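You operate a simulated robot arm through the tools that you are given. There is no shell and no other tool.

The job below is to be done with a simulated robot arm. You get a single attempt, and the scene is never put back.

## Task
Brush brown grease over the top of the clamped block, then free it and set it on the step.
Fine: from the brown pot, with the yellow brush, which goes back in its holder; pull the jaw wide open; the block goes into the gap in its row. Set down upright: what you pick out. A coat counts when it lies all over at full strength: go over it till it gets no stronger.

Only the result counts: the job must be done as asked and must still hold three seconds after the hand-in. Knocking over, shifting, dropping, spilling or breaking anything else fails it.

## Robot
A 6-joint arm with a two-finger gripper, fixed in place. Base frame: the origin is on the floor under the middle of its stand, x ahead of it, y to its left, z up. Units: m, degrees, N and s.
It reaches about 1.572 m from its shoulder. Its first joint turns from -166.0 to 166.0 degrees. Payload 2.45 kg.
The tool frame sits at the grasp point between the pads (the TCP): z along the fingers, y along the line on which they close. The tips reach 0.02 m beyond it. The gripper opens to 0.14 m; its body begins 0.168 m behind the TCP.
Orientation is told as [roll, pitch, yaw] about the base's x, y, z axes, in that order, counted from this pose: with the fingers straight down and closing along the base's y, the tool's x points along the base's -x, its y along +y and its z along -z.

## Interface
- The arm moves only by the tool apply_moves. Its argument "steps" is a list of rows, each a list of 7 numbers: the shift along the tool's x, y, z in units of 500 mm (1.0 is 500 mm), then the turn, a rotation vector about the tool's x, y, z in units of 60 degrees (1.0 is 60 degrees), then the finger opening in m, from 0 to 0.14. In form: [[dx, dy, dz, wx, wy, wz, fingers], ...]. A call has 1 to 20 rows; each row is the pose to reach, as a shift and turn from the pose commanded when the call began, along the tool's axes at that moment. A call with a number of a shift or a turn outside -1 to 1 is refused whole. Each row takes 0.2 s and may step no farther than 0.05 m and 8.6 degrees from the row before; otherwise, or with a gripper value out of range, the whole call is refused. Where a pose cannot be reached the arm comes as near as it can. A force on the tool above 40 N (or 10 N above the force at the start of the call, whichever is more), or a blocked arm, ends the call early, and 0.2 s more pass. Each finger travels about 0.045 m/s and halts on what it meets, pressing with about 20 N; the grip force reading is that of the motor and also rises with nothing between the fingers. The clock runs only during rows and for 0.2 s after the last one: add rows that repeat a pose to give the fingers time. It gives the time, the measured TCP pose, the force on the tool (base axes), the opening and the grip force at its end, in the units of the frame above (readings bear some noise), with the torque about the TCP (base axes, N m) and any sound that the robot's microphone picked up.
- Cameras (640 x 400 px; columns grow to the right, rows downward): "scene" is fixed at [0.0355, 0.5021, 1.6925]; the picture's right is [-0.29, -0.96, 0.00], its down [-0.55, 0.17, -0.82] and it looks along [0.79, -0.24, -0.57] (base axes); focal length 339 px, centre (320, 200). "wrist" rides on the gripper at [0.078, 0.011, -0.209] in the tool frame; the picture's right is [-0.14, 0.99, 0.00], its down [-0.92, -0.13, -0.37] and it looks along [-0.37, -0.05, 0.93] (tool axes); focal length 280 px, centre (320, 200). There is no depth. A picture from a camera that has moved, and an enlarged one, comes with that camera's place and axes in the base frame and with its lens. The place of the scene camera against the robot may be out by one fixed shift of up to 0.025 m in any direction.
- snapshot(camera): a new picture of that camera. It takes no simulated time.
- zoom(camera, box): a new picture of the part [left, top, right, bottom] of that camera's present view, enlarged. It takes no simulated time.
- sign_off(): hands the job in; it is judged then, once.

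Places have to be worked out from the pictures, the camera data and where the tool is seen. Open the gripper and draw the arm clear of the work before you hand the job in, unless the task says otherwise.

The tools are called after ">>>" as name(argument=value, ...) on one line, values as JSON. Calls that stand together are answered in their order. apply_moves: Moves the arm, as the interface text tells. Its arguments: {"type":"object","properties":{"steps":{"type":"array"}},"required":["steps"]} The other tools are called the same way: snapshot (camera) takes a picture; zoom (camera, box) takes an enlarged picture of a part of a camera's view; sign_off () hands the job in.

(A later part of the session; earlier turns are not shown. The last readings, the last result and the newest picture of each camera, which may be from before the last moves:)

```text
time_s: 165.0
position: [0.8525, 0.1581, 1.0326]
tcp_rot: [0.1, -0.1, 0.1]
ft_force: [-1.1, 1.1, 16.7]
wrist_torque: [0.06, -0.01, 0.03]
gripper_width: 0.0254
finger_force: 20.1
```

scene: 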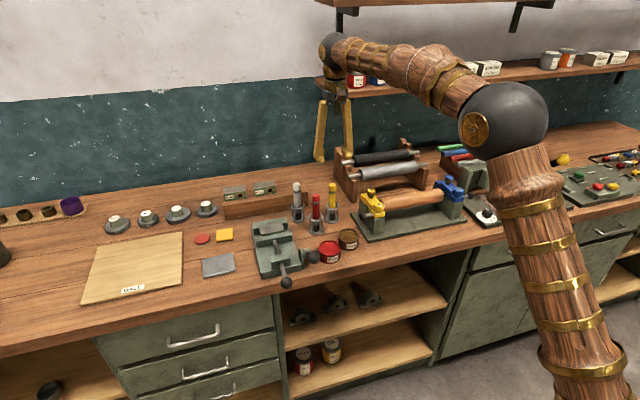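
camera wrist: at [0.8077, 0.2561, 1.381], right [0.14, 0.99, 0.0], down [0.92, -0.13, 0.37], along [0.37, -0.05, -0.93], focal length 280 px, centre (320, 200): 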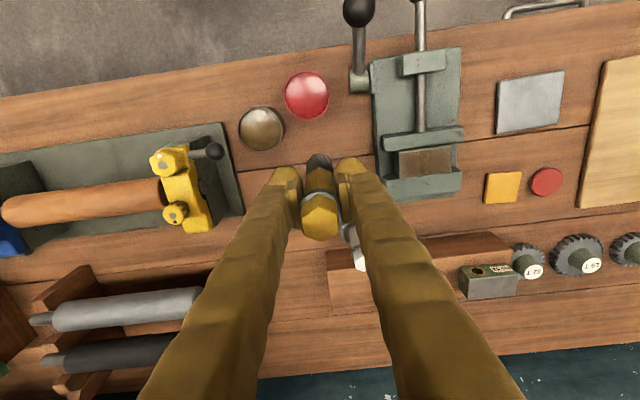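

Loaded with 16.7 N contact. I lift and carry to the +y end of the block, hovering just above contact.

>>> apply_moves(steps=[[0, 0, -0.05, 0, 0, 0, 0.0], [0, 0, -0.12, 0, 0, 0, 0.0], [0, 0, -0.2, 0, 0, 0, 0.0], [0, 0, -0.28, 0, 0, 0, 0.0], [-0.02, 0.076, -0.28, 0, 0, 0, 0.0], [-0.045, 0.152, -0.28, 0, 0, 0, 0.0], [-0.07, 0.228, -0.28, 0, 0, 0, 0.0], [-0.095, 0.304, -0.28, 0, 0, 0, 0.0], [-0.12, 0.38, -0.28, 0, 0, 0, 0.0], [-0.14, 0.456, -0.28, 0, 0, 0, 0.0], [-0.165, 0.534, -0.28, 0, 0, 0, 0.0], [-0.165, 0.534, -0.2, 0, 0, 0, 0.0], [-0.165, 0.534, -0.12, 0, 0, 0, 0.0], [-0.165, 0.534, -0.073, 0, 0, 0, 0.0], [-0.165, 0.534, -0.071, 0, 0, 0, 0.0], [-0.165, 0.534, -0.071, 0, 0, 0, 0.0]])

>>> zoom(camera="scene", box=[260, 205, 300, 240])

>>> apply_moves(steps=[[0, 0, 0.003, 0, 0, 0, 0.0], [0, 0, 0.006, 0, 0, 0, 0.0], [0, 0, 0.006, 0, 0, 0, 0.0]])

```text
time_s: 168.4
position: [0.935, 0.4258, 1.0679]
tcp_rot: [-0.1, 0.1, 0.1]
ft_force: [0.7, -0.3, -0.5]
wrist_torque: [-0.03, -0.03, -0.01]
gripper_width: 0.0255
finger_force: 20.0
```

```text
11.43 times, centred on (280, 222) of scene
camera zoom: at [0.0355, 0.5021, 1.6925], right [-0.29, -0.96, 0.0], down [-0.55, 0.17, -0.82], along [0.79, -0.24, -0.57], focal length 3874 px, centre (777, -57)
```

zoom: 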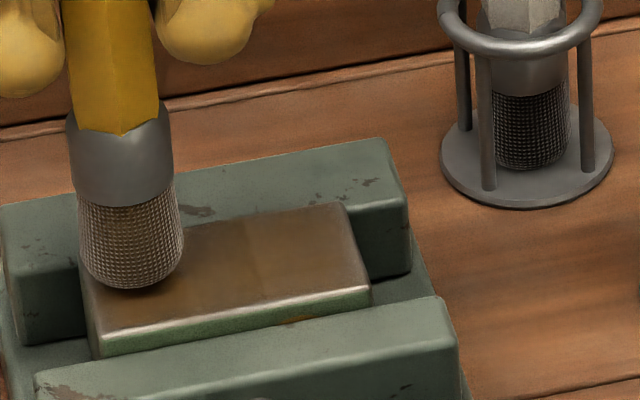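

```text
time_s: 169.2
position: [0.9339, 0.4252, 1.0652]
tcp_rot: [0.0, 0.0, 0.1]
ft_force: [-0.3, 0.3, -0.5]
wrist_torque: [-0.04, -0.03, -0.03]
gripper_width: 0.0253
finger_force: 20.1
```

>>> apply_moves(steps=[[0, 0, 0.0015, 0, 0, 0, 0.0], [0, 0, 0.003, 0, 0, 0, 0.0], [0, 0, 0.003, 0, 0, 0, 0.0]])

>>> apply_moves(steps=[[0, 0, 0.001, 0, 0, 0, 0.0], [0, 0, 0.0015, 0, 0, 0, 0.0], [0, 0, 0.0015, 0, 0, 0, 0.0]])

```text
time_s: 170.0
position: [0.9339, 0.4242, 1.0635]
tcp_rot: [-0.1, 0.0, 0.1]
ft_force: [-0.1, 0.0, 2.2]
wrist_torque: [-0.05, -0.01, -0.04]
gripper_width: 0.0254
finger_force: 20.4
```

```text
time_s: 170.8
position: [0.9339, 0.4264, 1.0641]
tcp_rot: [0.1, -0.1, 0.2]
ft_force: [-0.8, 0.9, 6.6]
wrist_torque: [0.07, 0.03, 0.02]
gripper_width: 0.0256
finger_force: 19.3
```

Contact 6.6 N. Slow strokes over the rear half of the +y end.

>>> apply_moves(steps=[[0, 0.012, 0, 0, 0, 0, 0.0], [0, 0.024, 0, 0, 0, 0, 0.0], [-0.014, 0.024, 0, 0, 0, 0, 0.0], [-0.028, 0.024, 0.0002, 0, 0, 0, 0.0], [-0.028, 0.012, 0.0002, 0, 0, 0, 0.0], [-0.028, 0, 0.0002, 0, 0, 0, 0.0], [-0.028, -0.012, 0.0002, 0, 0, 0, 0.0], [-0.028, -0.024, 0.0004, 0, 0, 0, 0.0], [-0.014, -0.024, 0.0004, 0, 0, 0, 0.0], [-0.014, -0.012, 0.0004, 0, 0, 0, 0.0], [-0.014, 0, 0.0004, 0, 0, 0, 0.0], [-0.014, 0.012, 0.0006, 0, 0, 0, 0.0], [-0.014, 0.024, 0.0006, 0, 0, 0, 0.0], [0, 0.024, 0.0006, 0, 0, 0, 0.0], [0, 0.012, 0.0006, 0, 0, 0, 0.0], [0, 0, 0.0008, 0, 0, 0, 0.0], [0, -0.012, 0.0008, 0, 0, 0, 0.0], [0, -0.024, 0.0008, 0, 0, 0, 0.0], [0, -0.012, 0.0008, 0, 0, 0, 0.0], [0, 0, 0.001, 0, 0, 0, 0.0]])

>>> zoom(camera="scene", box=[260, 205, 300, 240])

```text
time_s: 175.0
position: [0.9347, 0.4245, 1.0632]
tcp_rot: [0.0, 0.1, 0.2]
ft_force: [0.4, -0.4, -0.2]
wrist_torque: [0.01, -0.01, 0.02]
gripper_width: 0.0251
finger_force: 19.9
```

```text
11.43 times, centred on (280, 222) of scene
camera zoom: at [0.0355, 0.5021, 1.6925], right [-0.29, -0.96, 0.0], down [-0.55, 0.17, -0.82], along [0.79, -0.24, -0.57], focal length 3874 px, centre (777, -57)
```

zoom: 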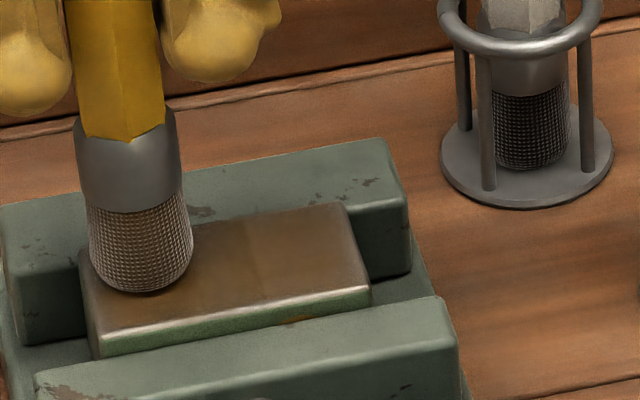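

Contact has lightened; I press 0.8 mm and work the front half of this end.

>>> apply_moves(steps=[[0, 0, 0.0016, 0, 0, 0, 0.0], [0.014, 0, 0.0016, 0, 0, 0, 0.0], [0.014, 0.012, 0.0016, 0, 0, 0, 0.0], [0.014, 0.024, 0.0016, 0, 0, 0, 0.0], [0.028, 0.024, 0.0018, 0, 0, 0, 0.0], [0.028, 0.012, 0.0018, 0, 0, 0, 0.0], [0.028, 0, 0.0018, 0, 0, 0, 0.0], [0.028, -0.012, 0.0018, 0, 0, 0, 0.0], [0.028, -0.024, 0.002, 0, 0, 0, 0.0], [0.014, -0.024, 0.002, 0, 0, 0, 0.0], [0.014, -0.012, 0.002, 0, 0, 0, 0.0], [0.014, 0, 0.002, 0, 0, 0, 0.0], [0.014, 0.012, 0.0022, 0, 0, 0, 0.0], [0.014, 0.024, 0.0022, 0, 0, 0, 0.0], [0.028, 0.024, 0.0022, 0, 0, 0, 0.0], [0.028, 0.012, 0.0022, 0, 0, 0, 0.0], [0.028, 0, 0.0024, 0, 0, 0, 0.0], [0.028, 0, 0.0024, 0, 0, 0, 0.0]])

>>> zoom(camera="scene", box=[260, 205, 300, 240])

```text
time_s: 178.8
position: [0.9196, 0.4246, 1.0612]
tcp_rot: [-0.1, 0.0, 0.0]
ft_force: [0.1, -0.4, 2.1]
wrist_torque: [-0.02, -0.04, 0.02]
gripper_width: 0.0256
finger_force: 20.0
```

```text
11.43 times, centred on (280, 222) of scene
camera zoom: at [0.0355, 0.5021, 1.6925], right [-0.29, -0.96, 0.0], down [-0.55, 0.17, -0.82], along [0.79, -0.24, -0.57], focal length 3874 px, centre (777, -57)
```

zoom: 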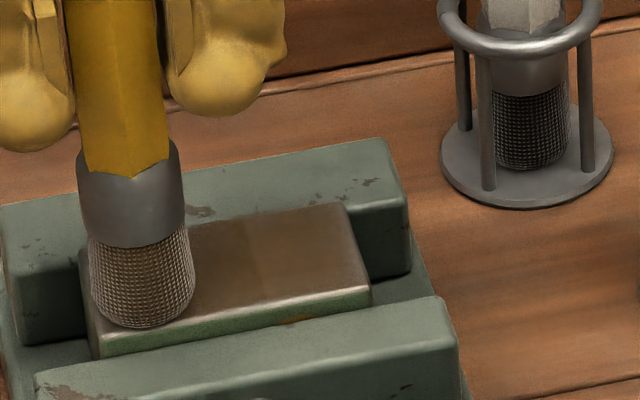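

Contact held at ~2 N. Now I hop to the −y end and do the same there, front lines first.

>>> apply_moves(steps=[[0, 0, -0.008, 0, 0, 0, 0.0], [0, -0.05, -0.008, 0, 0, 0, 0.0], [0, -0.1, -0.008, 0, 0, 0, 0.0], [0, -0.1, -0.002, 0, 0, 0, 0.0], [0, -0.1, 0.0, 0, 0, 0, 0.0], [0, -0.1, 0.0006, 0, 0, 0, 0.0], [0, -0.1, 0.0006, 0, 0, 0, 0.0]])

```text
time_s: 180.4
position: [0.9193, 0.3748, 1.0617]
tcp_rot: [0.0, 0.0, 0.1]
ft_force: [-0.1, 0.4, 0.1]
wrist_torque: [0.01, -0.03, -0.01]
gripper_width: 0.0253
finger_force: 20.1
```

>>> apply_moves(steps=[[0, 0, 0.001, 0, 0, 0, 0.0], [0, 0, 0.0016, 0, 0, 0, 0.0], [0, 0, 0.0016, 0, 0, 0, 0.0]])

```text
time_s: 181.2
position: [0.92, 0.3752, 1.06]
tcp_rot: [0.1, -0.2, 0.2]
ft_force: [2.5, -1.2, 6.8]
wrist_torque: [-0.02, -0.17, -0.03]
gripper_width: 0.0253
finger_force: 20.4
```

Contact 6.8 N. Slow strokes over the front half of the −y end, then moving rearward.

>>> apply_moves(steps=[[0, -0.012, 0, 0, 0, 0, 0.0], [0, -0.024, 0, 0, 0, 0, 0.0], [-0.014, -0.024, 0.0002, 0, 0, 0, 0.0], [-0.014, -0.012, 0.0002, 0, 0, 0, 0.0], [-0.014, 0, 0.0002, 0, 0, 0, 0.0], [-0.014, 0.012, 0.0004, 0, 0, 0, 0.0], [-0.014, 0.024, 0.0004, 0, 0, 0, 0.0], [0, 0.024, 0.0004, 0, 0, 0, 0.0], [0, 0.012, 0.0006, 0, 0, 0, 0.0], [0, 0, 0.0006, 0, 0, 0, 0.0], [0, -0.012, 0.0006, 0, 0, 0, 0.0], [0, -0.024, 0.0008, 0, 0, 0, 0.0], [-0.014, -0.024, 0.0008, 0, 0, 0, 0.0], [-0.028, -0.024, 0.001, 0, 0, 0, 0.0], [-0.028, -0.012, 0.001, 0, 0, 0, 0.0], [-0.028, 0, 0.001, 0, 0, 0, 0.0], [-0.028, 0.012, 0.0012, 0, 0, 0, 0.0], [-0.028, 0.024, 0.0012, 0, 0, 0, 0.0], [-0.028, 0.012, 0.0012, 0, 0, 0, 0.0], [-0.028, 0, 0.0012, 0, 0, 0, 0.0]])

>>> zoom(camera="scene", box=[260, 205, 300, 240])

```text
time_s: 185.4
position: [0.9338, 0.3749, 1.0602]
tcp_rot: [0.0, 0.0, 0.1]
ft_force: [0.6, -0.5, -0.8]
wrist_torque: [0.0, 0.02, 0.0]
gripper_width: 0.0255
finger_force: 20.2
```

```text
11.43 times, centred on (280, 222) of scene
camera zoom: at [0.0355, 0.5021, 1.6925], right [-0.29, -0.96, 0.0], down [-0.55, 0.17, -0.82], along [0.79, -0.24, -0.57], focal length 3874 px, centre (777, -57)
```

zoom: 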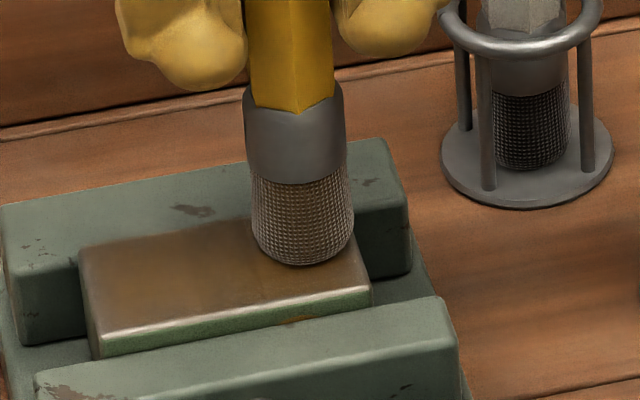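

I press 0.8 mm and finish the rear half of the −y end.

>>> apply_moves(steps=[[0, 0, 0.0016, 0, 0, 0, 0.0], [0, -0.012, 0.0016, 0, 0, 0, 0.0], [0, -0.024, 0.0016, 0, 0, 0, 0.0], [-0.014, -0.024, 0.0016, 0, 0, 0, 0.0], [-0.014, -0.012, 0.0018, 0, 0, 0, 0.0], [-0.014, 0, 0.0018, 0, 0, 0, 0.0], [-0.014, 0.012, 0.0018, 0, 0, 0, 0.0], [-0.014, 0.024, 0.002, 0, 0, 0, 0.0], [-0.028, 0.024, 0.002, 0, 0, 0, 0.0], [-0.028, 0.012, 0.002, 0, 0, 0, 0.0], [-0.028, 0, 0.0022, 0, 0, 0, 0.0], [-0.028, -0.012, 0.0022, 0, 0, 0, 0.0], [-0.028, -0.024, 0.0022, 0, 0, 0, 0.0], [-0.014, -0.024, 0.0024, 0, 0, 0, 0.0], [-0.014, -0.012, 0.0024, 0, 0, 0, 0.0], [-0.014, 0, 0.0024, 0, 0, 0, 0.0], [-0.028, 0, 0.0026, 0, 0, 0, 0.0], [-0.028, -0.012, 0.0026, 0, 0, 0, 0.0], [-0.028, -0.012, 0.0026, 0, 0, 0, 0.0]])

>>> zoom(camera="scene", box=[260, 205, 300, 240])

```text
time_s: 189.4
position: [0.9473, 0.3698, 1.0598]
tcp_rot: [0.0, -0.1, 0.0]
ft_force: [0.4, 0.8, 0.0]
wrist_torque: [0.02, 0.0, 0.0]
gripper_width: 0.0254
finger_force: 20.7
```

```text
11.43 times, centred on (280, 222) of scene
camera zoom: at [0.0355, 0.5021, 1.6925], right [-0.29, -0.96, 0.0], down [-0.55, 0.17, -0.82], along [0.79, -0.24, -0.57], focal length 3874 px, centre (777, -57)
```

zoom: 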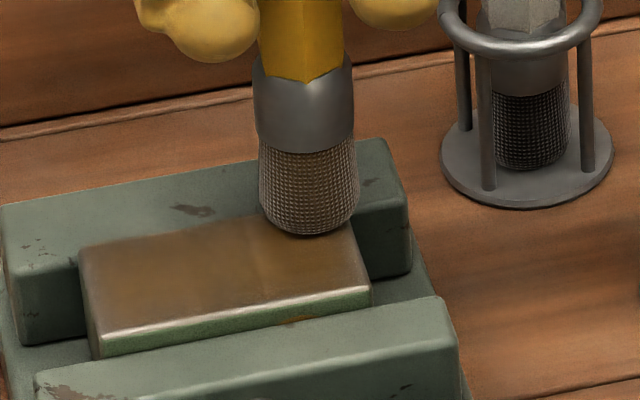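

Lift and compare at the reference pose.

>>> apply_moves(steps=[[0, 0, -0.06, 0, 0, 0, 0.0], [0, 0, -0.15, 0, 0, 0, 0.0], [0.02, -0.03, -0.2319, 0, 0, 0, 0.0], [0.05, -0.1, -0.2319, 0, 0, 0, 0.0], [0.085, -0.18, -0.2319, 0, 0, 0, 0.0], [0.12, -0.252, -0.2319, 0, 0, 0, 0.0], [0.12, -0.252, -0.2319, 0, 0, 0, 0.0], [0.12, -0.252, -0.2319, 0, 0, 0, 0.0]])

>>> zoom(camera="wrist", box=[395, 135, 465, 185])

>>> zoom(camera="scene", box=[262, 218, 296, 240])

>>> zoom(camera="scene", box=[290, 120, 360, 220])

```text
time_s: 191.2
position: [0.887, 0.2435, 1.1735]
tcp_rot: [0.0, 0.0, 0.2]
ft_force: [-0.6, 0.1, -0.5]
wrist_torque: [0.03, 0.0, -0.02]
gripper_width: 0.0256
finger_force: 19.1
```

```text
8.00 times, centred on (430, 160) of wrist
camera zoom: at [0.8091, 0.2552, 1.3808], right [0.14, 0.99, 0.0], down [0.92, -0.13, 0.37], along [0.37, -0.05, -0.93], focal length 2243 px, centre (-560, 520)
```

zoom: 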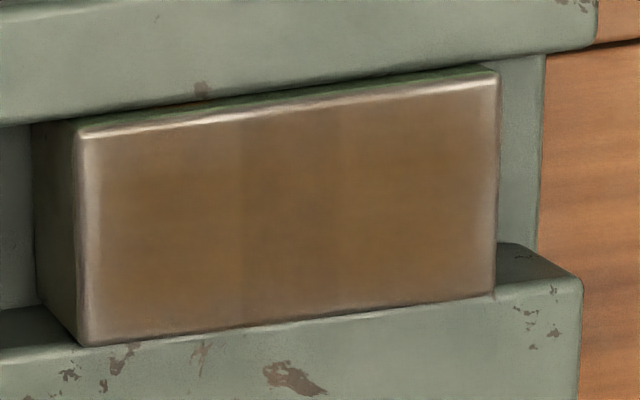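

```text
16.00 times, centred on (279, 229) of scene
camera zoom: at [0.0355, 0.5021, 1.6925], right [-0.29, -0.96, 0.0], down [-0.55, 0.17, -0.82], along [0.79, -0.24, -0.57], focal length 5424 px, centre (976, -264)
```

zoom: 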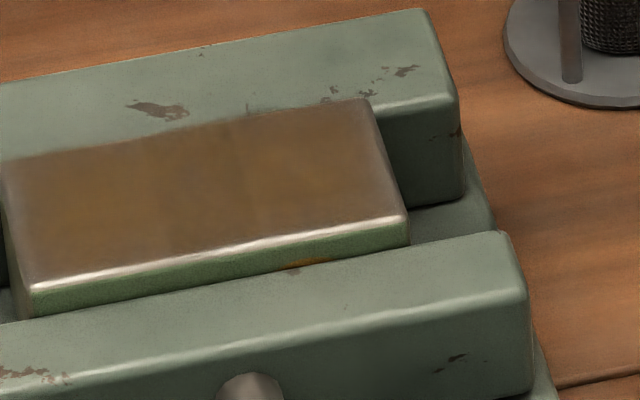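

```text
4.00 times, centred on (325, 170) of scene
camera zoom: at [0.0355, 0.5021, 1.6925], right [-0.29, -0.96, 0.0], down [-0.55, 0.17, -0.82], along [0.79, -0.24, -0.57], focal length 1356 px, centre (300, 320)
```

zoom: 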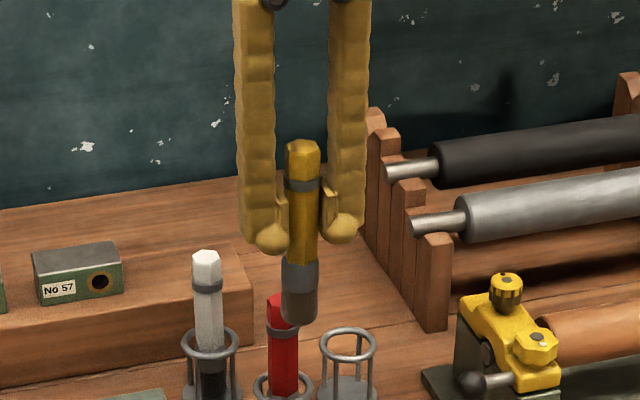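

The coat is now very even. As a saturation test I'll reload and go over only the −y half once more; if it doesn't become darker than the other half, it is at full strength.

>>> apply_moves(steps=[[0.024, -0.06, 0, 0, 0, 0, 0.0], [0.05, -0.12, 0, 0, 0, 0, 0.0], [0.073, -0.17, 0, 0, 0, 0, 0.0], [0.073, -0.17, 0.08, 0, 0, 0, 0.0], [0.073, -0.17, 0.16, 0, 0, 0, 0.0], [0.073, -0.17, 0.24, 0, 0, 0, 0.0], [0.073, -0.17, 0.284, 0, 0, 0, 0.0], [0.073, -0.17, 0.284, 0, 0, 0, 0.0]])

>>> apply_moves(steps=[[0, 0, 0.0015, 0, 0, 0, 0.0], [0, 0, 0.003, 0, 0, 0, 0.0], [0, 0, 0.003, 0, 0, 0, 0.0]])

>>> apply_moves(steps=[[0, 0, 0.0015, 0, 0, 0, 0.0], [0, 0, 0.003, 0, 0, 0, 0.0], [0, 0, 0.003, 0, 0, 0, 0.0]])

```text
time_s: 193.0
position: [0.851, 0.1582, 1.031]
tcp_rot: [0.0, 0.0, 0.0]
ft_force: [0.5, 0.2, -1.1]
wrist_torque: [0.01, -0.02, 0.01]
gripper_width: 0.0254
finger_force: 19.6
```

```text
time_s: 193.8
position: [0.8526, 0.158, 1.029]
tcp_rot: [0.0, 0.1, 0.0]
ft_force: [-1.6, -1.0, 0.4]
wrist_torque: [0.02, 0.01, -0.02]
gripper_width: 0.0252
finger_force: 20.2
```

```text
time_s: 194.6
position: [0.8531, 0.1582, 1.0291]
tcp_rot: [0.0, 0.0, 0.1]
ft_force: [0.4, 0.4, -0.2]
wrist_torque: [0.0, -0.03, 0.01]
gripper_width: 0.0254
finger_force: 19.9
```

>>> apply_moves(steps=[[0, 0, 0.001, 0, 0, 0, 0.0], [0, 0, 0.002, 0, 0, 0, 0.0], [0, 0, 0.002, 0, 0, 0, 0.0]])

>>> apply_moves(steps=[[0, 0, 0.001, 0, 0, 0, 0.0], [0, 0, 0.0016, 0, 0, 0, 0.0], [0, 0, 0.0016, 0, 0, 0, 0.0]])

```text
time_s: 195.4
position: [0.8515, 0.1582, 1.0273]
tcp_rot: [0.1, 0.0, 0.0]
ft_force: [-0.1, 0.2, 0.7]
wrist_torque: [-0.04, -0.06, 0.01]
gripper_width: 0.0255
finger_force: 19.5
```

```text
time_s: 196.2
position: [0.8524, 0.1583, 1.0272]
tcp_rot: [0.0, 0.0, 0.1]
ft_force: [2.5, 1.5, 6.9]
wrist_torque: [0.03, -0.12, 0.02]
gripper_width: 0.0253
finger_force: 20.1
```

Loaded (6.9 N). To the −y half of the block.

>>> apply_moves(steps=[[0, 0, -0.05, 0, 0, 0, 0.0], [0, 0, -0.12, 0, 0, 0, 0.0], [0, 0, -0.2, 0, 0, 0, 0.0], [0, 0, -0.29, 0, 0, 0, 0.0], [-0.025, 0.07, -0.29, 0, 0, 0, 0.0], [-0.055, 0.145, -0.29, 0, 0, 0, 0.0], [-0.085, 0.22, -0.29, 0, 0, 0, 0.0], [-0.115, 0.295, -0.29, 0, 0, 0, 0.0], [-0.145, 0.37, -0.29, 0, 0, 0, 0.0], [-0.165, 0.44, -0.29, 0, 0, 0, 0.0], [-0.165, 0.44, -0.2, 0, 0, 0, 0.0], [-0.165, 0.44, -0.12, 0, 0, 0, 0.0], [-0.165, 0.44, -0.07, 0, 0, 0, 0.0], [-0.165, 0.44, -0.0686, 0, 0, 0, 0.0], [-0.165, 0.44, -0.0686, 0, 0, 0, 0.0]])

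>>> apply_moves(steps=[[0, 0, 0.003, 0, 0, 0, 0.0], [0, 0, 0.005, 0, 0, 0, 0.0], [0, 0, 0.005, 0, 0, 0, 0.0]])

>>> apply_moves(steps=[[0, 0, 0.001, 0, 0, 0, 0.0], [0, 0, 0.002, 0, 0, 0, 0.0], [0, 0, 0.002, 0, 0, 0, 0.0]])

```text
time_s: 199.4
position: [0.9339, 0.3791, 1.0632]
tcp_rot: [-0.1, -0.1, 0.1]
ft_force: [0.3, 0.4, -0.1]
wrist_torque: [0.02, 0.01, 0.02]
gripper_width: 0.0253
finger_force: 20.1
```

```text
time_s: 200.2
position: [0.9338, 0.3785, 1.0591]
tcp_rot: [-0.1, 0.0, 0.1]
ft_force: [0.1, -0.4, -0.4]
wrist_torque: [0.01, -0.01, 0.0]
gripper_width: 0.0254
finger_force: 20.1
```

```text
time_s: 201.0
position: [0.9331, 0.3785, 1.0581]
tcp_rot: [0.1, 0.1, 0.1]
ft_force: [-0.4, 0.1, -0.2]
wrist_torque: [-0.01, -0.01, -0.02]
gripper_width: 0.0251
finger_force: 20.2
```

>>> apply_moves(steps=[[0, 0, 0.001, 0, 0, 0, 0.0], [0, 0, 0.002, 0, 0, 0, 0.0], [0, 0, 0.002, 0, 0, 0, 0.0]])

```text
time_s: 201.8
position: [0.9331, 0.3794, 1.0581]
tcp_rot: [0.1, -0.1, 0.0]
ft_force: [2.5, 3.0, 13.9]
wrist_torque: [0.07, -0.29, 0.04]
gripper_width: 0.0254
finger_force: 20.3
```

Contact 13.9 N. Slow raster of the −y half only.

>>> apply_moves(steps=[[0, 0.02, 0, 0, 0, 0, 0.0], [0, 0.04, 0, 0, 0, 0, 0.0], [0, 0.02, 0.0002, 0, 0, 0, 0.0], [0, 0, 0.0002, 0, 0, 0, 0.0], [0, -0.015, 0.0002, 0, 0, 0, 0.0], [0, -0.03, 0.0004, 0, 0, 0, 0.0], [-0.014, -0.03, 0.0004, 0, 0, 0, 0.0], [-0.028, -0.03, 0.0006, 0, 0, 0, 0.0], [-0.028, -0.01, 0.0006, 0, 0, 0, 0.0], [-0.028, 0.01, 0.0008, 0, 0, 0, 0.0], [-0.028, 0.03, 0.0008, 0, 0, 0, 0.0], [-0.014, 0.03, 0.001, 0, 0, 0, 0.0], [-0.014, 0.01, 0.001, 0, 0, 0, 0.0], [-0.014, -0.01, 0.0012, 0, 0, 0, 0.0], [-0.014, -0.03, 0.0012, 0, 0, 0, 0.0], [0.014, -0.03, 0.0014, 0, 0, 0, 0.0], [0.028, -0.03, 0.0016, 0, 0, 0, 0.0], [0.028, -0.01, 0.0018, 0, 0, 0, 0.0], [0.028, 0.01, 0.002, 0, 0, 0, 0.0], [0.028, 0.03, 0.002, 0, 0, 0, 0.0]])

>>> apply_moves(steps=[[0, 0, 0.001, 0, 0, 0, 0.0], [0, -0.02, 0.001, 0, 0, 0, 0.0], [0, -0.04, 0.0012, 0, 0, 0, 0.0], [0, -0.06, 0.0012, 0, 0, 0, 0.0], [-0.014, -0.06, 0.0014, 0, 0, 0, 0.0], [-0.014, -0.04, 0.0014, 0, 0, 0, 0.0], [-0.014, -0.02, 0.0016, 0, 0, 0, 0.0], [-0.014, 0, 0.0016, 0, 0, 0, 0.0], [-0.028, 0, 0.0018, 0, 0, 0, 0.0], [-0.028, -0.02, 0.0018, 0, 0, 0, 0.0], [-0.028, -0.04, 0.002, 0, 0, 0, 0.0], [-0.028, -0.06, 0.002, 0, 0, 0, 0.0], [-0.042, -0.06, 0.0022, 0, 0, 0, 0.0], [-0.042, -0.04, 0.0022, 0, 0, 0, 0.0], [-0.042, -0.02, 0.0024, 0, 0, 0, 0.0], [-0.056, -0.02, 0.0024, 0, 0, 0, 0.0], [-0.056, -0.04, 0.0026, 0, 0, 0, 0.0], [-0.056, -0.06, 0.0026, 0, 0, 0, 0.0], [-0.056, -0.06, 0.0026, 0, 0, 0, 0.0]])

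>>> zoom(camera="scene", box=[260, 205, 300, 240])

```text
time_s: 206.0
position: [0.9186, 0.394, 1.0561]
tcp_rot: [0.0, 0.1, 0.0]
ft_force: [0.1, 0.2, -0.5]
wrist_torque: [-0.01, -0.01, 0.01]
gripper_width: 0.0252
finger_force: 20.0
```

```text
time_s: 210.0
position: [0.949, 0.363, 1.0532]
tcp_rot: [0.1, -0.2, 0.1]
ft_force: [2.7, -0.4, 8.8]
wrist_torque: [0.05, -0.19, 0.01]
gripper_width: 0.0251
finger_force: 20.2
```

```text
11.43 times, centred on (280, 222) of scene
camera zoom: at [0.0355, 0.5021, 1.6925], right [-0.29, -0.96, 0.0], down [-0.55, 0.17, -0.82], along [0.79, -0.24, -0.57], focal length 3874 px, centre (777, -57)
```

zoom: 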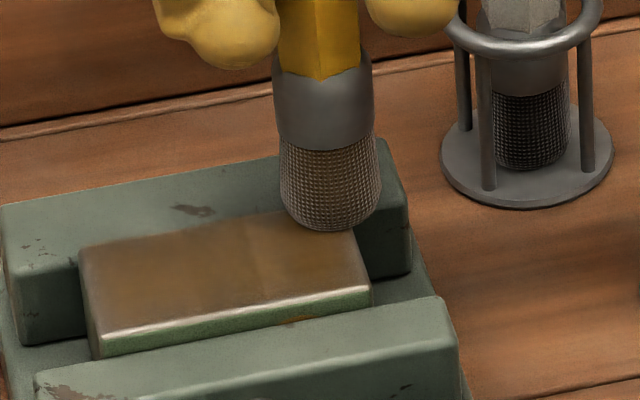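

Good contact at the end (8.8 N). Compare at the reference pose.

>>> apply_moves(steps=[[0, 0, -0.06, 0, 0, 0, 0.0], [0, 0, -0.15, 0, 0, 0, 0.0], [0.02, -0.03, -0.2386, 0, 0, 0, 0.0], [0.05, -0.1, -0.2386, 0, 0, 0, 0.0], [0.085, -0.17, -0.2386, 0, 0, 0, 0.0], [0.12, -0.24, -0.2386, 0, 0, 0, 0.0], [0.12, -0.24, -0.2386, 0, 0, 0, 0.0], [0.12, -0.24, -0.2386, 0, 0, 0, 0.0]])

>>> zoom(camera="wrist", box=[395, 135, 465, 185])

>>> zoom(camera="scene", box=[262, 218, 296, 240])

>>> zoom(camera="scene", box=[290, 120, 360, 220])

```text
time_s: 211.8
position: [0.8891, 0.2442, 1.1756]
tcp_rot: [0.0, 0.1, 0.0]
ft_force: [0.5, 0.2, -1.3]
wrist_torque: [-0.02, 0.0, -0.01]
gripper_width: 0.025
finger_force: 20.3
```

```text
8.00 times, centred on (430, 160) of wrist
camera zoom: at [0.8122, 0.2552, 1.3836], right [0.14, 0.99, 0.0], down [0.92, -0.13, 0.37], along [0.37, -0.05, -0.93], focal length 2243 px, centre (-560, 520)
```

zoom: 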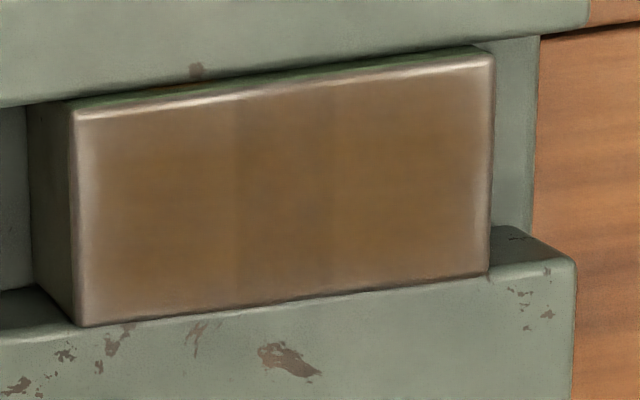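

```text
16.00 times, centred on (279, 229) of scene
camera zoom: at [0.0355, 0.5021, 1.6925], right [-0.29, -0.96, 0.0], down [-0.55, 0.17, -0.82], along [0.79, -0.24, -0.57], focal length 5424 px, centre (976, -264)
```

zoom: 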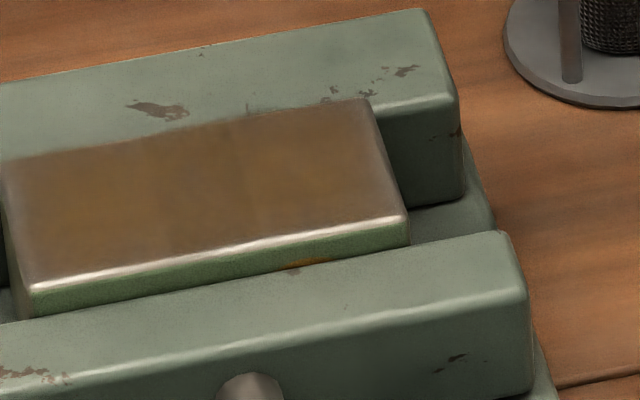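

```text
4.00 times, centred on (325, 170) of scene
camera zoom: at [0.0355, 0.5021, 1.6925], right [-0.29, -0.96, 0.0], down [-0.55, 0.17, -0.82], along [0.79, -0.24, -0.57], focal length 1356 px, centre (300, 320)
```

zoom: 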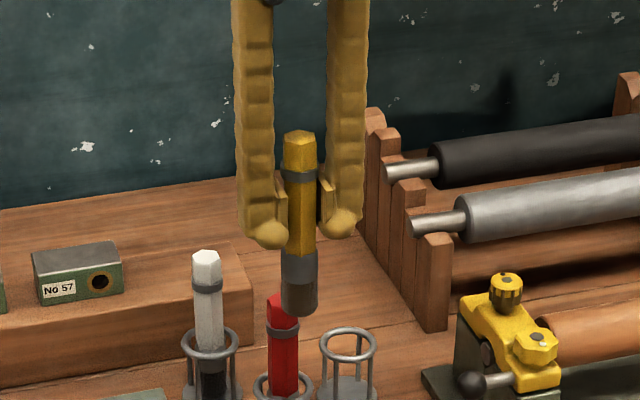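

Both halves look identical after the extra pass, so the coat is saturated. Now I return the brush: first check how it sits in the grip (tilt).

>>> zoom(camera="wrist", box=[270, 140, 370, 260])

>>> zoom(camera="scene", box=[300, 148, 350, 202])

```text
3.33 times, centred on (320, 200) of wrist
camera zoom: at [0.8122, 0.2552, 1.3836], right [0.14, 0.99, 0.0], down [0.92, -0.13, 0.37], along [0.37, -0.05, -0.93], focal length 935 px, centre (320, 200)
```

zoom: 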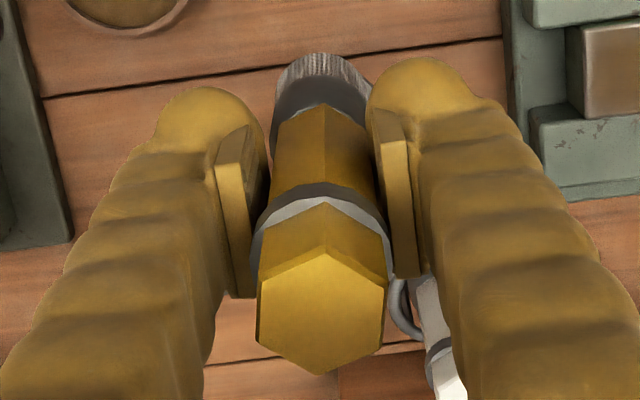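

```text
7.41 times, centred on (325, 175) of scene
camera zoom: at [0.0355, 0.5021, 1.6925], right [-0.29, -0.96, 0.0], down [-0.55, 0.17, -0.82], along [0.79, -0.24, -0.57], focal length 2511 px, centre (283, 385)
```

zoom: 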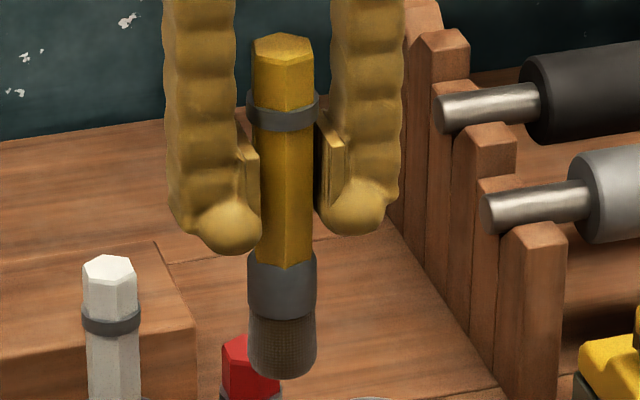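

The brush is upright within ~1°, its axis ~4 mm ahead (+x) of the TCP and tip 96 mm below it. I move over the holder with that offset compensated and come down to ~25 mm above the ring to verify.

>>> apply_moves(steps=[[-0.055, -0.04, 0, 0, 0, 0, 0.0], [-0.11, -0.08, 0, 0, 0, 0, 0.0], [-0.165, -0.12, 0, 0, 0, 0, 0.0], [-0.215, -0.159, 0, 0, 0, 0, 0.0], [-0.215, -0.159, 0.05, 0, 0, 0, 0.0], [-0.215, -0.159, 0.11, 0, 0, 0, 0.0], [-0.215, -0.159, 0.17, 0, 0, 0, 0.0], [-0.215, -0.159, 0.184, 0, 0, 0, 0.0], [-0.215, -0.159, 0.184, 0, 0, 0, 0.0], [-0.215, -0.159, 0.184, 0, 0, 0, 0.0]])

>>> zoom(camera="scene", box=[310, 175, 355, 230])

>>> zoom(camera="wrist", box=[270, 110, 370, 230])

```text
time_s: 214.0
position: [0.9972, 0.1623, 1.0841]
tcp_rot: [0.0, 0.0, 0.1]
ft_force: [-0.3, -0.1, -0.5]
wrist_torque: [-0.01, 0.03, 0.0]
gripper_width: 0.0247
finger_force: 20.2
```

```text
7.27 times, centred on (332, 202) of scene
camera zoom: at [0.0355, 0.5021, 1.6925], right [-0.29, -0.96, 0.0], down [-0.55, 0.17, -0.82], along [0.79, -0.24, -0.57], focal length 2465 px, centre (229, 182)
```

zoom: 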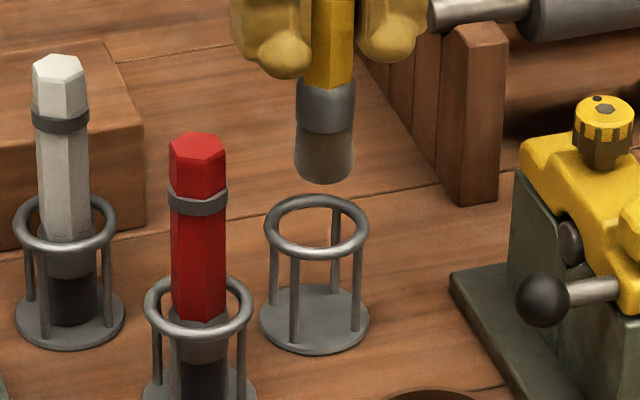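

```text
3.33 times, centred on (320, 170) of wrist
camera zoom: at [0.9188, 0.1735, 1.2918], right [0.14, 0.99, 0.0], down [0.92, -0.13, 0.37], along [0.37, -0.05, -0.93], focal length 935 px, centre (320, 300)
```

zoom: 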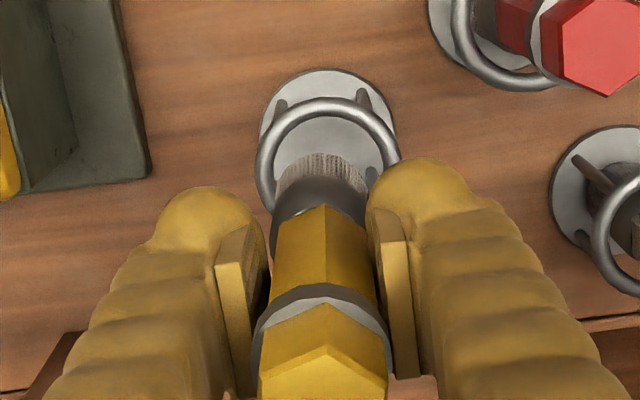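

I zoom in further on both views to measure the brush-to-ring offset precisely.

>>> zoom(camera="scene", box=[318, 186, 346, 216])

>>> zoom(camera="wrist", box=[290, 125, 350, 185])

```text
13.33 times, centred on (332, 201) of scene
camera zoom: at [0.0355, 0.5021, 1.6925], right [-0.29, -0.96, 0.0], down [-0.55, 0.17, -0.82], along [0.79, -0.24, -0.57], focal length 4520 px, centre (160, 187)
```

zoom: 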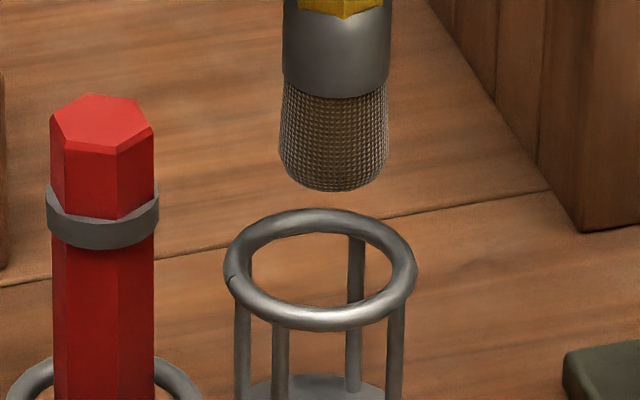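

```text
6.67 times, centred on (320, 155) of wrist
camera zoom: at [0.9188, 0.1735, 1.2918], right [0.14, 0.99, 0.0], down [0.92, -0.13, 0.37], along [0.37, -0.05, -0.93], focal length 1869 px, centre (320, 500)
```

zoom: 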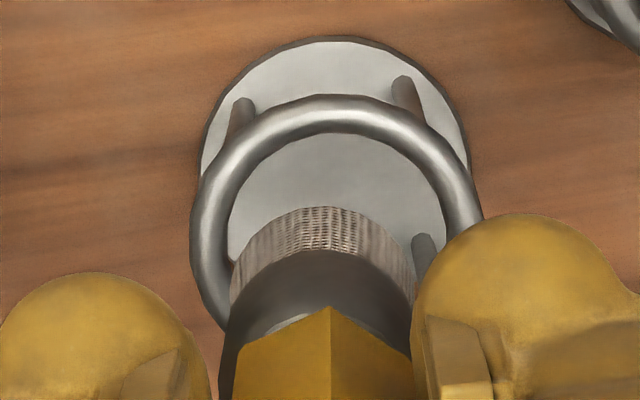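

Now clear: the brush foot is +4 mm in x and −3.5 mm in y off the ring centre (clearance is only 4.5 mm) – I correct exactly that, lower to ~8 mm above the ring and re-measure.

>>> apply_moves(steps=[[0.0084, 0.007, 0, 0, 0, 0, 0.0], [0.0084, 0.007, 0.02, 0, 0, 0, 0.0], [0.0084, 0.007, 0.04, 0, 0, 0, 0.0], [0.0084, 0.007, 0.04, 0, 0, 0, 0.0], [0.0084, 0.007, 0.04, 0, 0, 0, 0.0]])

>>> zoom(camera="scene", box=[318, 186, 346, 216])

>>> zoom(camera="wrist", box=[290, 125, 350, 185])

```text
time_s: 215.2
position: [0.9929, 0.1664, 1.0619]
tcp_rot: [0.1, 0.0, 0.1]
ft_force: [-0.3, -0.1, -0.5]
wrist_torque: [-0.02, 0.02, 0.02]
gripper_width: 0.0249
finger_force: 20.4
```

```text
13.33 times, centred on (332, 201) of scene
camera zoom: at [0.0355, 0.5021, 1.6925], right [-0.29, -0.96, 0.0], down [-0.55, 0.17, -0.82], along [0.79, -0.24, -0.57], focal length 4520 px, centre (160, 187)
```

zoom: 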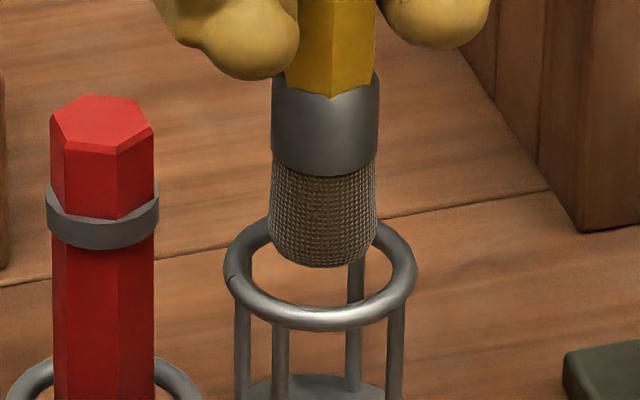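

```text
6.67 times, centred on (320, 155) of wrist
camera zoom: at [0.9144, 0.1778, 1.2707], right [0.14, 0.99, 0.0], down [0.92, -0.13, 0.37], along [0.37, -0.05, -0.93], focal length 1869 px, centre (320, 500)
```

zoom: 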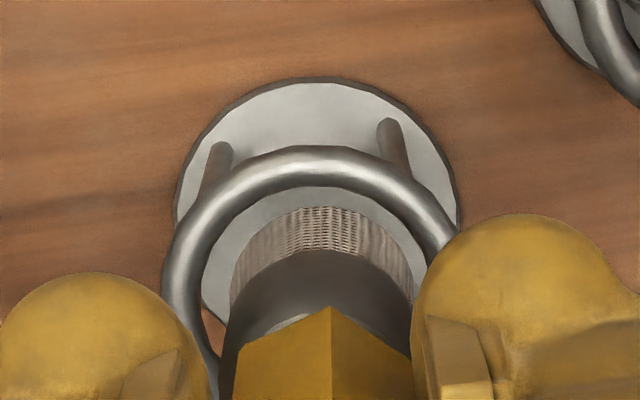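

Y is now good, but near-edge comparison in the wrist view shows the foot ~3.5 mm too far toward −x. I shift +3.5 mm in x and re-check.

>>> apply_moves(steps=[[-0.004, -0.001, 0, 0, 0, 0, 0.0], [-0.007, -0.001, 0, 0, 0, 0, 0.0], [-0.007, -0.001, 0, 0, 0, 0, 0.0], [-0.007, -0.001, 0, 0, 0, 0, 0.0]])

>>> zoom(camera="scene", box=[318, 186, 346, 216])

>>> zoom(camera="wrist", box=[290, 125, 350, 185])

```text
time_s: 216.2
position: [0.9948, 0.1673, 1.0624]
tcp_rot: [-0.1, 0.1, 0.1]
ft_force: [-0.6, -0.6, -0.4]
wrist_torque: [0.0, 0.0, 0.0]
gripper_width: 0.0249
finger_force: 20.1
```

```text
13.33 times, centred on (332, 201) of scene
camera zoom: at [0.0355, 0.5021, 1.6925], right [-0.29, -0.96, 0.0], down [-0.55, 0.17, -0.82], along [0.79, -0.24, -0.57], focal length 4520 px, centre (160, 187)
```

zoom: 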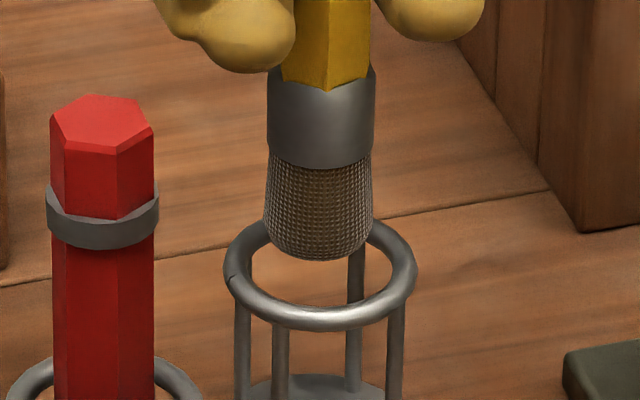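

```text
6.67 times, centred on (320, 155) of wrist
camera zoom: at [0.917, 0.1781, 1.2712], right [0.14, 0.99, 0.0], down [0.92, -0.13, 0.37], along [0.37, -0.05, -0.93], focal length 1869 px, centre (320, 500)
```

zoom: 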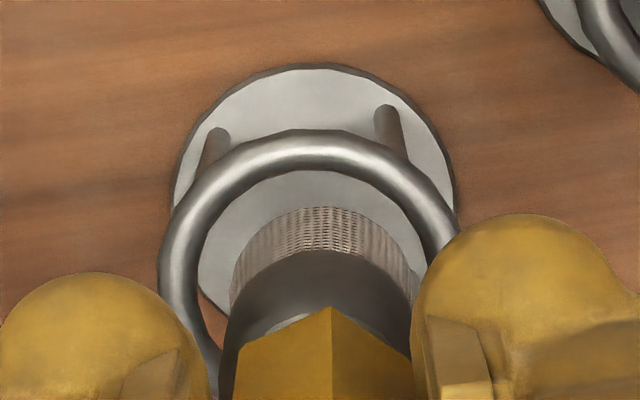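

Close: the foot is ~1 mm toward −x and ~1.3 mm toward +y. I fix that and lower slowly into the ring, checking force.

>>> apply_moves(steps=[[-0.002, -0.0026, 0, 0, 0, 0, 0.0], [-0.002, -0.0026, 0.01, 0, 0, 0, 0.0], [-0.002, -0.0026, 0.02, 0, 0, 0, 0.0], [-0.002, -0.0026, 0.03, 0, 0, 0, 0.0], [-0.002, -0.0026, 0.04, 0, 0, 0, 0.0], [-0.002, -0.0026, 0.04, 0, 0, 0, 0.0]])

>>> zoom(camera="scene", box=[318, 186, 346, 216])

>>> zoom(camera="wrist", box=[290, 125, 350, 185])

```text
time_s: 217.6
position: [0.9973, 0.1641, 1.0426]
tcp_rot: [0.0, 0.0, 0.2]
ft_force: [-0.3, 0.3, -0.6]
wrist_torque: [-0.01, 0.0, 0.01]
gripper_width: 0.0249
finger_force: 20.2
```

```text
13.33 times, centred on (332, 201) of scene
camera zoom: at [0.0355, 0.5021, 1.6925], right [-0.29, -0.96, 0.0], down [-0.55, 0.17, -0.82], along [0.79, -0.24, -0.57], focal length 4520 px, centre (160, 187)
```

zoom: 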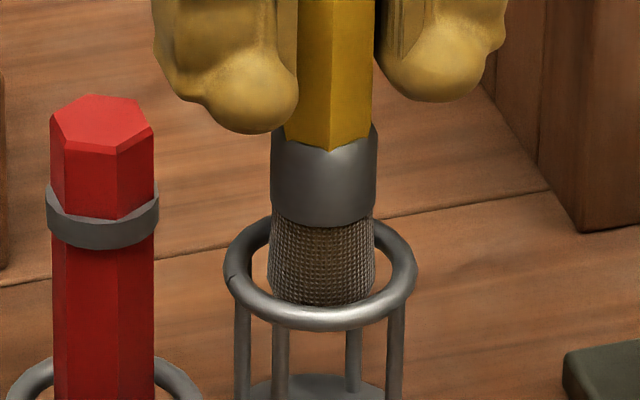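

```text
6.67 times, centred on (320, 155) of wrist
camera zoom: at [0.9195, 0.176, 1.2502], right [0.14, 0.99, 0.0], down [0.92, -0.13, 0.37], along [0.37, -0.05, -0.93], focal length 1869 px, centre (320, 500)
```

zoom: 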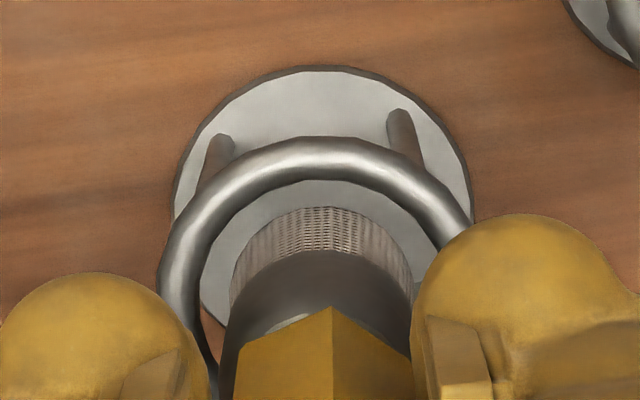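

The bristles are inside the ring with no contact force. I continue lowering to ~10 mm above the expected bottom, then step to contact.

>>> apply_moves(steps=[[0, 0, 0.016, 0, 0, 0, 0.0], [0, 0, 0.032, 0, 0, 0, 0.0], [0, 0, 0.048, 0, 0, 0, 0.0], [0, 0, 0.064, 0, 0, 0, 0.0], [0, 0, 0.076, 0, 0, 0, 0.0], [0, 0, 0.076, 0, 0, 0, 0.0]])

>>> apply_moves(steps=[[0, 0, 0.003, 0, 0, 0, 0.0], [0, 0, 0.006, 0, 0, 0, 0.0], [0, 0, 0.006, 0, 0, 0, 0.0]])

>>> zoom(camera="scene", box=[312, 176, 352, 222])

```text
time_s: 219.0
position: [0.9965, 0.1664, 1.0029]
tcp_rot: [-0.1, 0.1, 0.1]
ft_force: [-0.3, -0.8, 0.0]
wrist_torque: [0.0, 0.02, 0.03]
gripper_width: 0.0249
finger_force: 19.7
```

```text
time_s: 219.8
position: [0.997, 0.1653, 1.0015]
tcp_rot: [0.1, -0.1, 0.0]
ft_force: [-0.5, 0.1, -0.6]
wrist_torque: [0.0, -0.01, 0.01]
gripper_width: 0.0245
finger_force: 19.8
```

```text
8.70 times, centred on (332, 199) of scene
camera zoom: at [0.0355, 0.5021, 1.6925], right [-0.29, -0.96, 0.0], down [-0.55, 0.17, -0.82], along [0.79, -0.24, -0.57], focal length 2948 px, centre (216, 209)
```

zoom: 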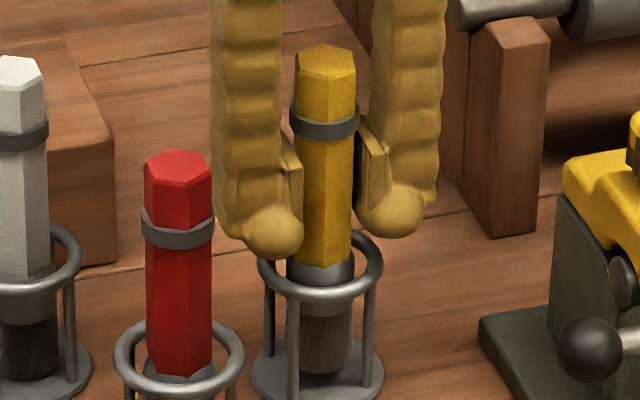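

>>> apply_moves(steps=[[0, 0, 0.002, 0, 0, 0, 0.0], [0, 0, 0.004, 0, 0, 0, 0.0], [0, 0, 0.004, 0, 0, 0, 0.0]])

>>> apply_moves(steps=[[0, 0, 0.002, 0, 0, 0, 0.0], [0, 0, 0.004, 0, 0, 0, 0.0], [0, 0, 0.004, 0, 0, 0, 0.0]])

```text
time_s: 220.6
position: [0.9963, 0.1648, 0.9989]
tcp_rot: [-0.1, 0.1, 0.1]
ft_force: [0.7, -0.6, -1.6]
wrist_torque: [0.01, 0.01, 0.02]
gripper_width: 0.0248
finger_force: 19.9
```

```text
time_s: 221.4
position: [0.9963, 0.1656, 0.997]
tcp_rot: [0.0, 0.1, 0.1]
ft_force: [-0.5, 0.3, -0.7]
wrist_torque: [-0.02, 0.0, 0.01]
gripper_width: 0.025
finger_force: 20.0
```

>>> apply_moves(steps=[[0, 0, 0.002, 0, 0, 0, 0.0], [0, 0, 0.004, 0, 0, 0, 0.0], [0, 0, 0.004, 0, 0, 0, 0.0]])

>>> apply_moves(steps=[[0, 0, 0.002, 0, 0, 0, 0.0], [0, 0, 0.003, 0, 0, 0, 0.0], [0, 0, 0.003, 0, 0, 0, 0.0]])

>>> zoom(camera="scene", box=[312, 176, 352, 222])

```text
time_s: 222.2
position: [0.9955, 0.1654, 0.9952]
tcp_rot: [0.0, 0.0, 0.1]
ft_force: [-0.4, 0.9, -0.2]
wrist_torque: [0.0, 0.01, 0.0]
gripper_width: 0.025
finger_force: 20.2
```

```text
time_s: 223.0
position: [0.9955, 0.1663, 0.9939]
tcp_rot: [0.0, 0.1, 0.1]
ft_force: [0.9, -0.2, -0.5]
wrist_torque: [-0.02, -0.02, -0.01]
gripper_width: 0.0248
finger_force: 19.4
```

```text
8.70 times, centred on (332, 199) of scene
camera zoom: at [0.0355, 0.5021, 1.6925], right [-0.29, -0.96, 0.0], down [-0.55, 0.17, -0.82], along [0.79, -0.24, -0.57], focal length 2948 px, centre (216, 209)
```

zoom: 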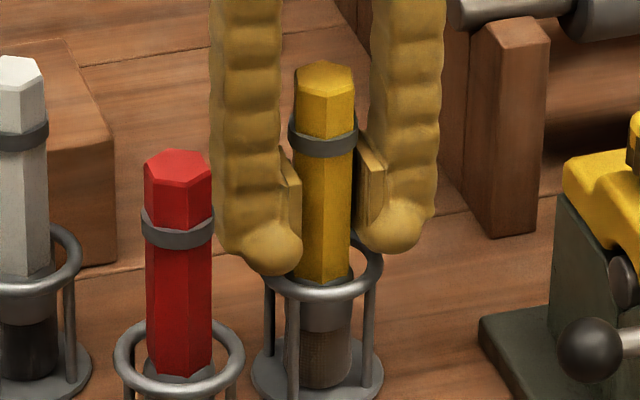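

The brush top is practically at its original height. A couple more millimetres to feel the base.

>>> apply_moves(steps=[[0, 0, 0.001, 0, 0, 0, 0.0], [0, 0, 0.002, 0, 0, 0, 0.0], [0, 0, 0.002, 0, 0, 0, 0.0]])

>>> apply_moves(steps=[[0, 0, 0.001, 0, 0, 0, 0.0], [0, 0, 0.002, 0, 0, 0, 0.0], [0, 0, 0.002, 0, 0, 0, 0.0]])

```text
time_s: 223.8
position: [0.9959, 0.1662, 0.9932]
tcp_rot: [0.0, 0.0, 0.1]
ft_force: [0.2, 0.4, -1.2]
wrist_torque: [0.0, 0.01, -0.02]
gripper_width: 0.0248
finger_force: 19.6
```

```text
time_s: 224.6
position: [0.9973, 0.1656, 0.9913]
tcp_rot: [0.1, 0.0, 0.0]
ft_force: [-1.5, 0.2, 4.6]
wrist_torque: [-0.02, 0.08, -0.02]
gripper_width: 0.0247
finger_force: 20.3
```

Seated (4.6 N). I open the fingers gently, then check.

>>> apply_moves(steps=[[0, 0, 0, 0, 0, 0, 0.03], [0, 0, 0, 0, 0, 0, 0.036], [0, 0, 0, 0, 0, 0, 0.045], [0, 0, 0, 0, 0, 0, 0.055], [0, 0, 0, 0, 0, 0, 0.055]])

>>> zoom(camera="scene", box=[312, 176, 352, 222])

>>> snapshot(camera="wrist")

```text
time_s: 225.8
position: [0.9963, 0.1656, 0.9935]
tcp_rot: [0.0, 0.0, 0.1]
ft_force: [-0.2, -0.5, 0.5]
wrist_torque: [0.0, -0.05, 0.0]
gripper_width: 0.0549
finger_force: 0.1
```

```text
8.70 times, centred on (332, 199) of scene
camera zoom: at [0.0355, 0.5021, 1.6925], right [-0.29, -0.96, 0.0], down [-0.55, 0.17, -0.82], along [0.79, -0.24, -0.57], focal length 2948 px, centre (216, 209)
```

zoom: 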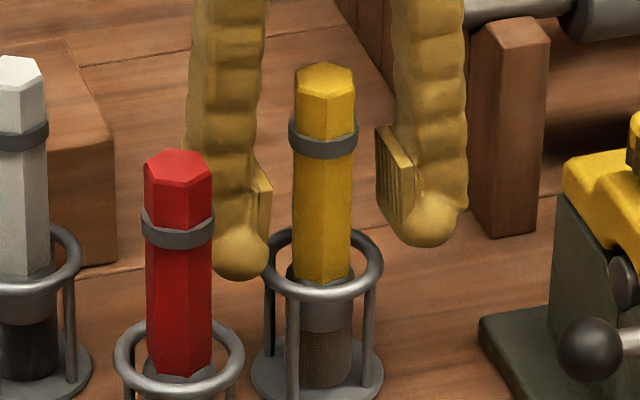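

```text
taken
camera wrist: at [0.9183, 0.1767, 1.2006], right [0.14, 0.99, 0.0], down [0.92, -0.13, 0.37], along [0.37, -0.05, -0.93], focal length 280 px, centre (320, 200)
```

wrist: 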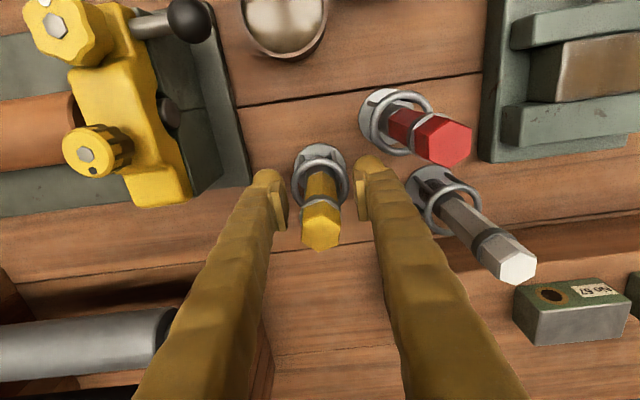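

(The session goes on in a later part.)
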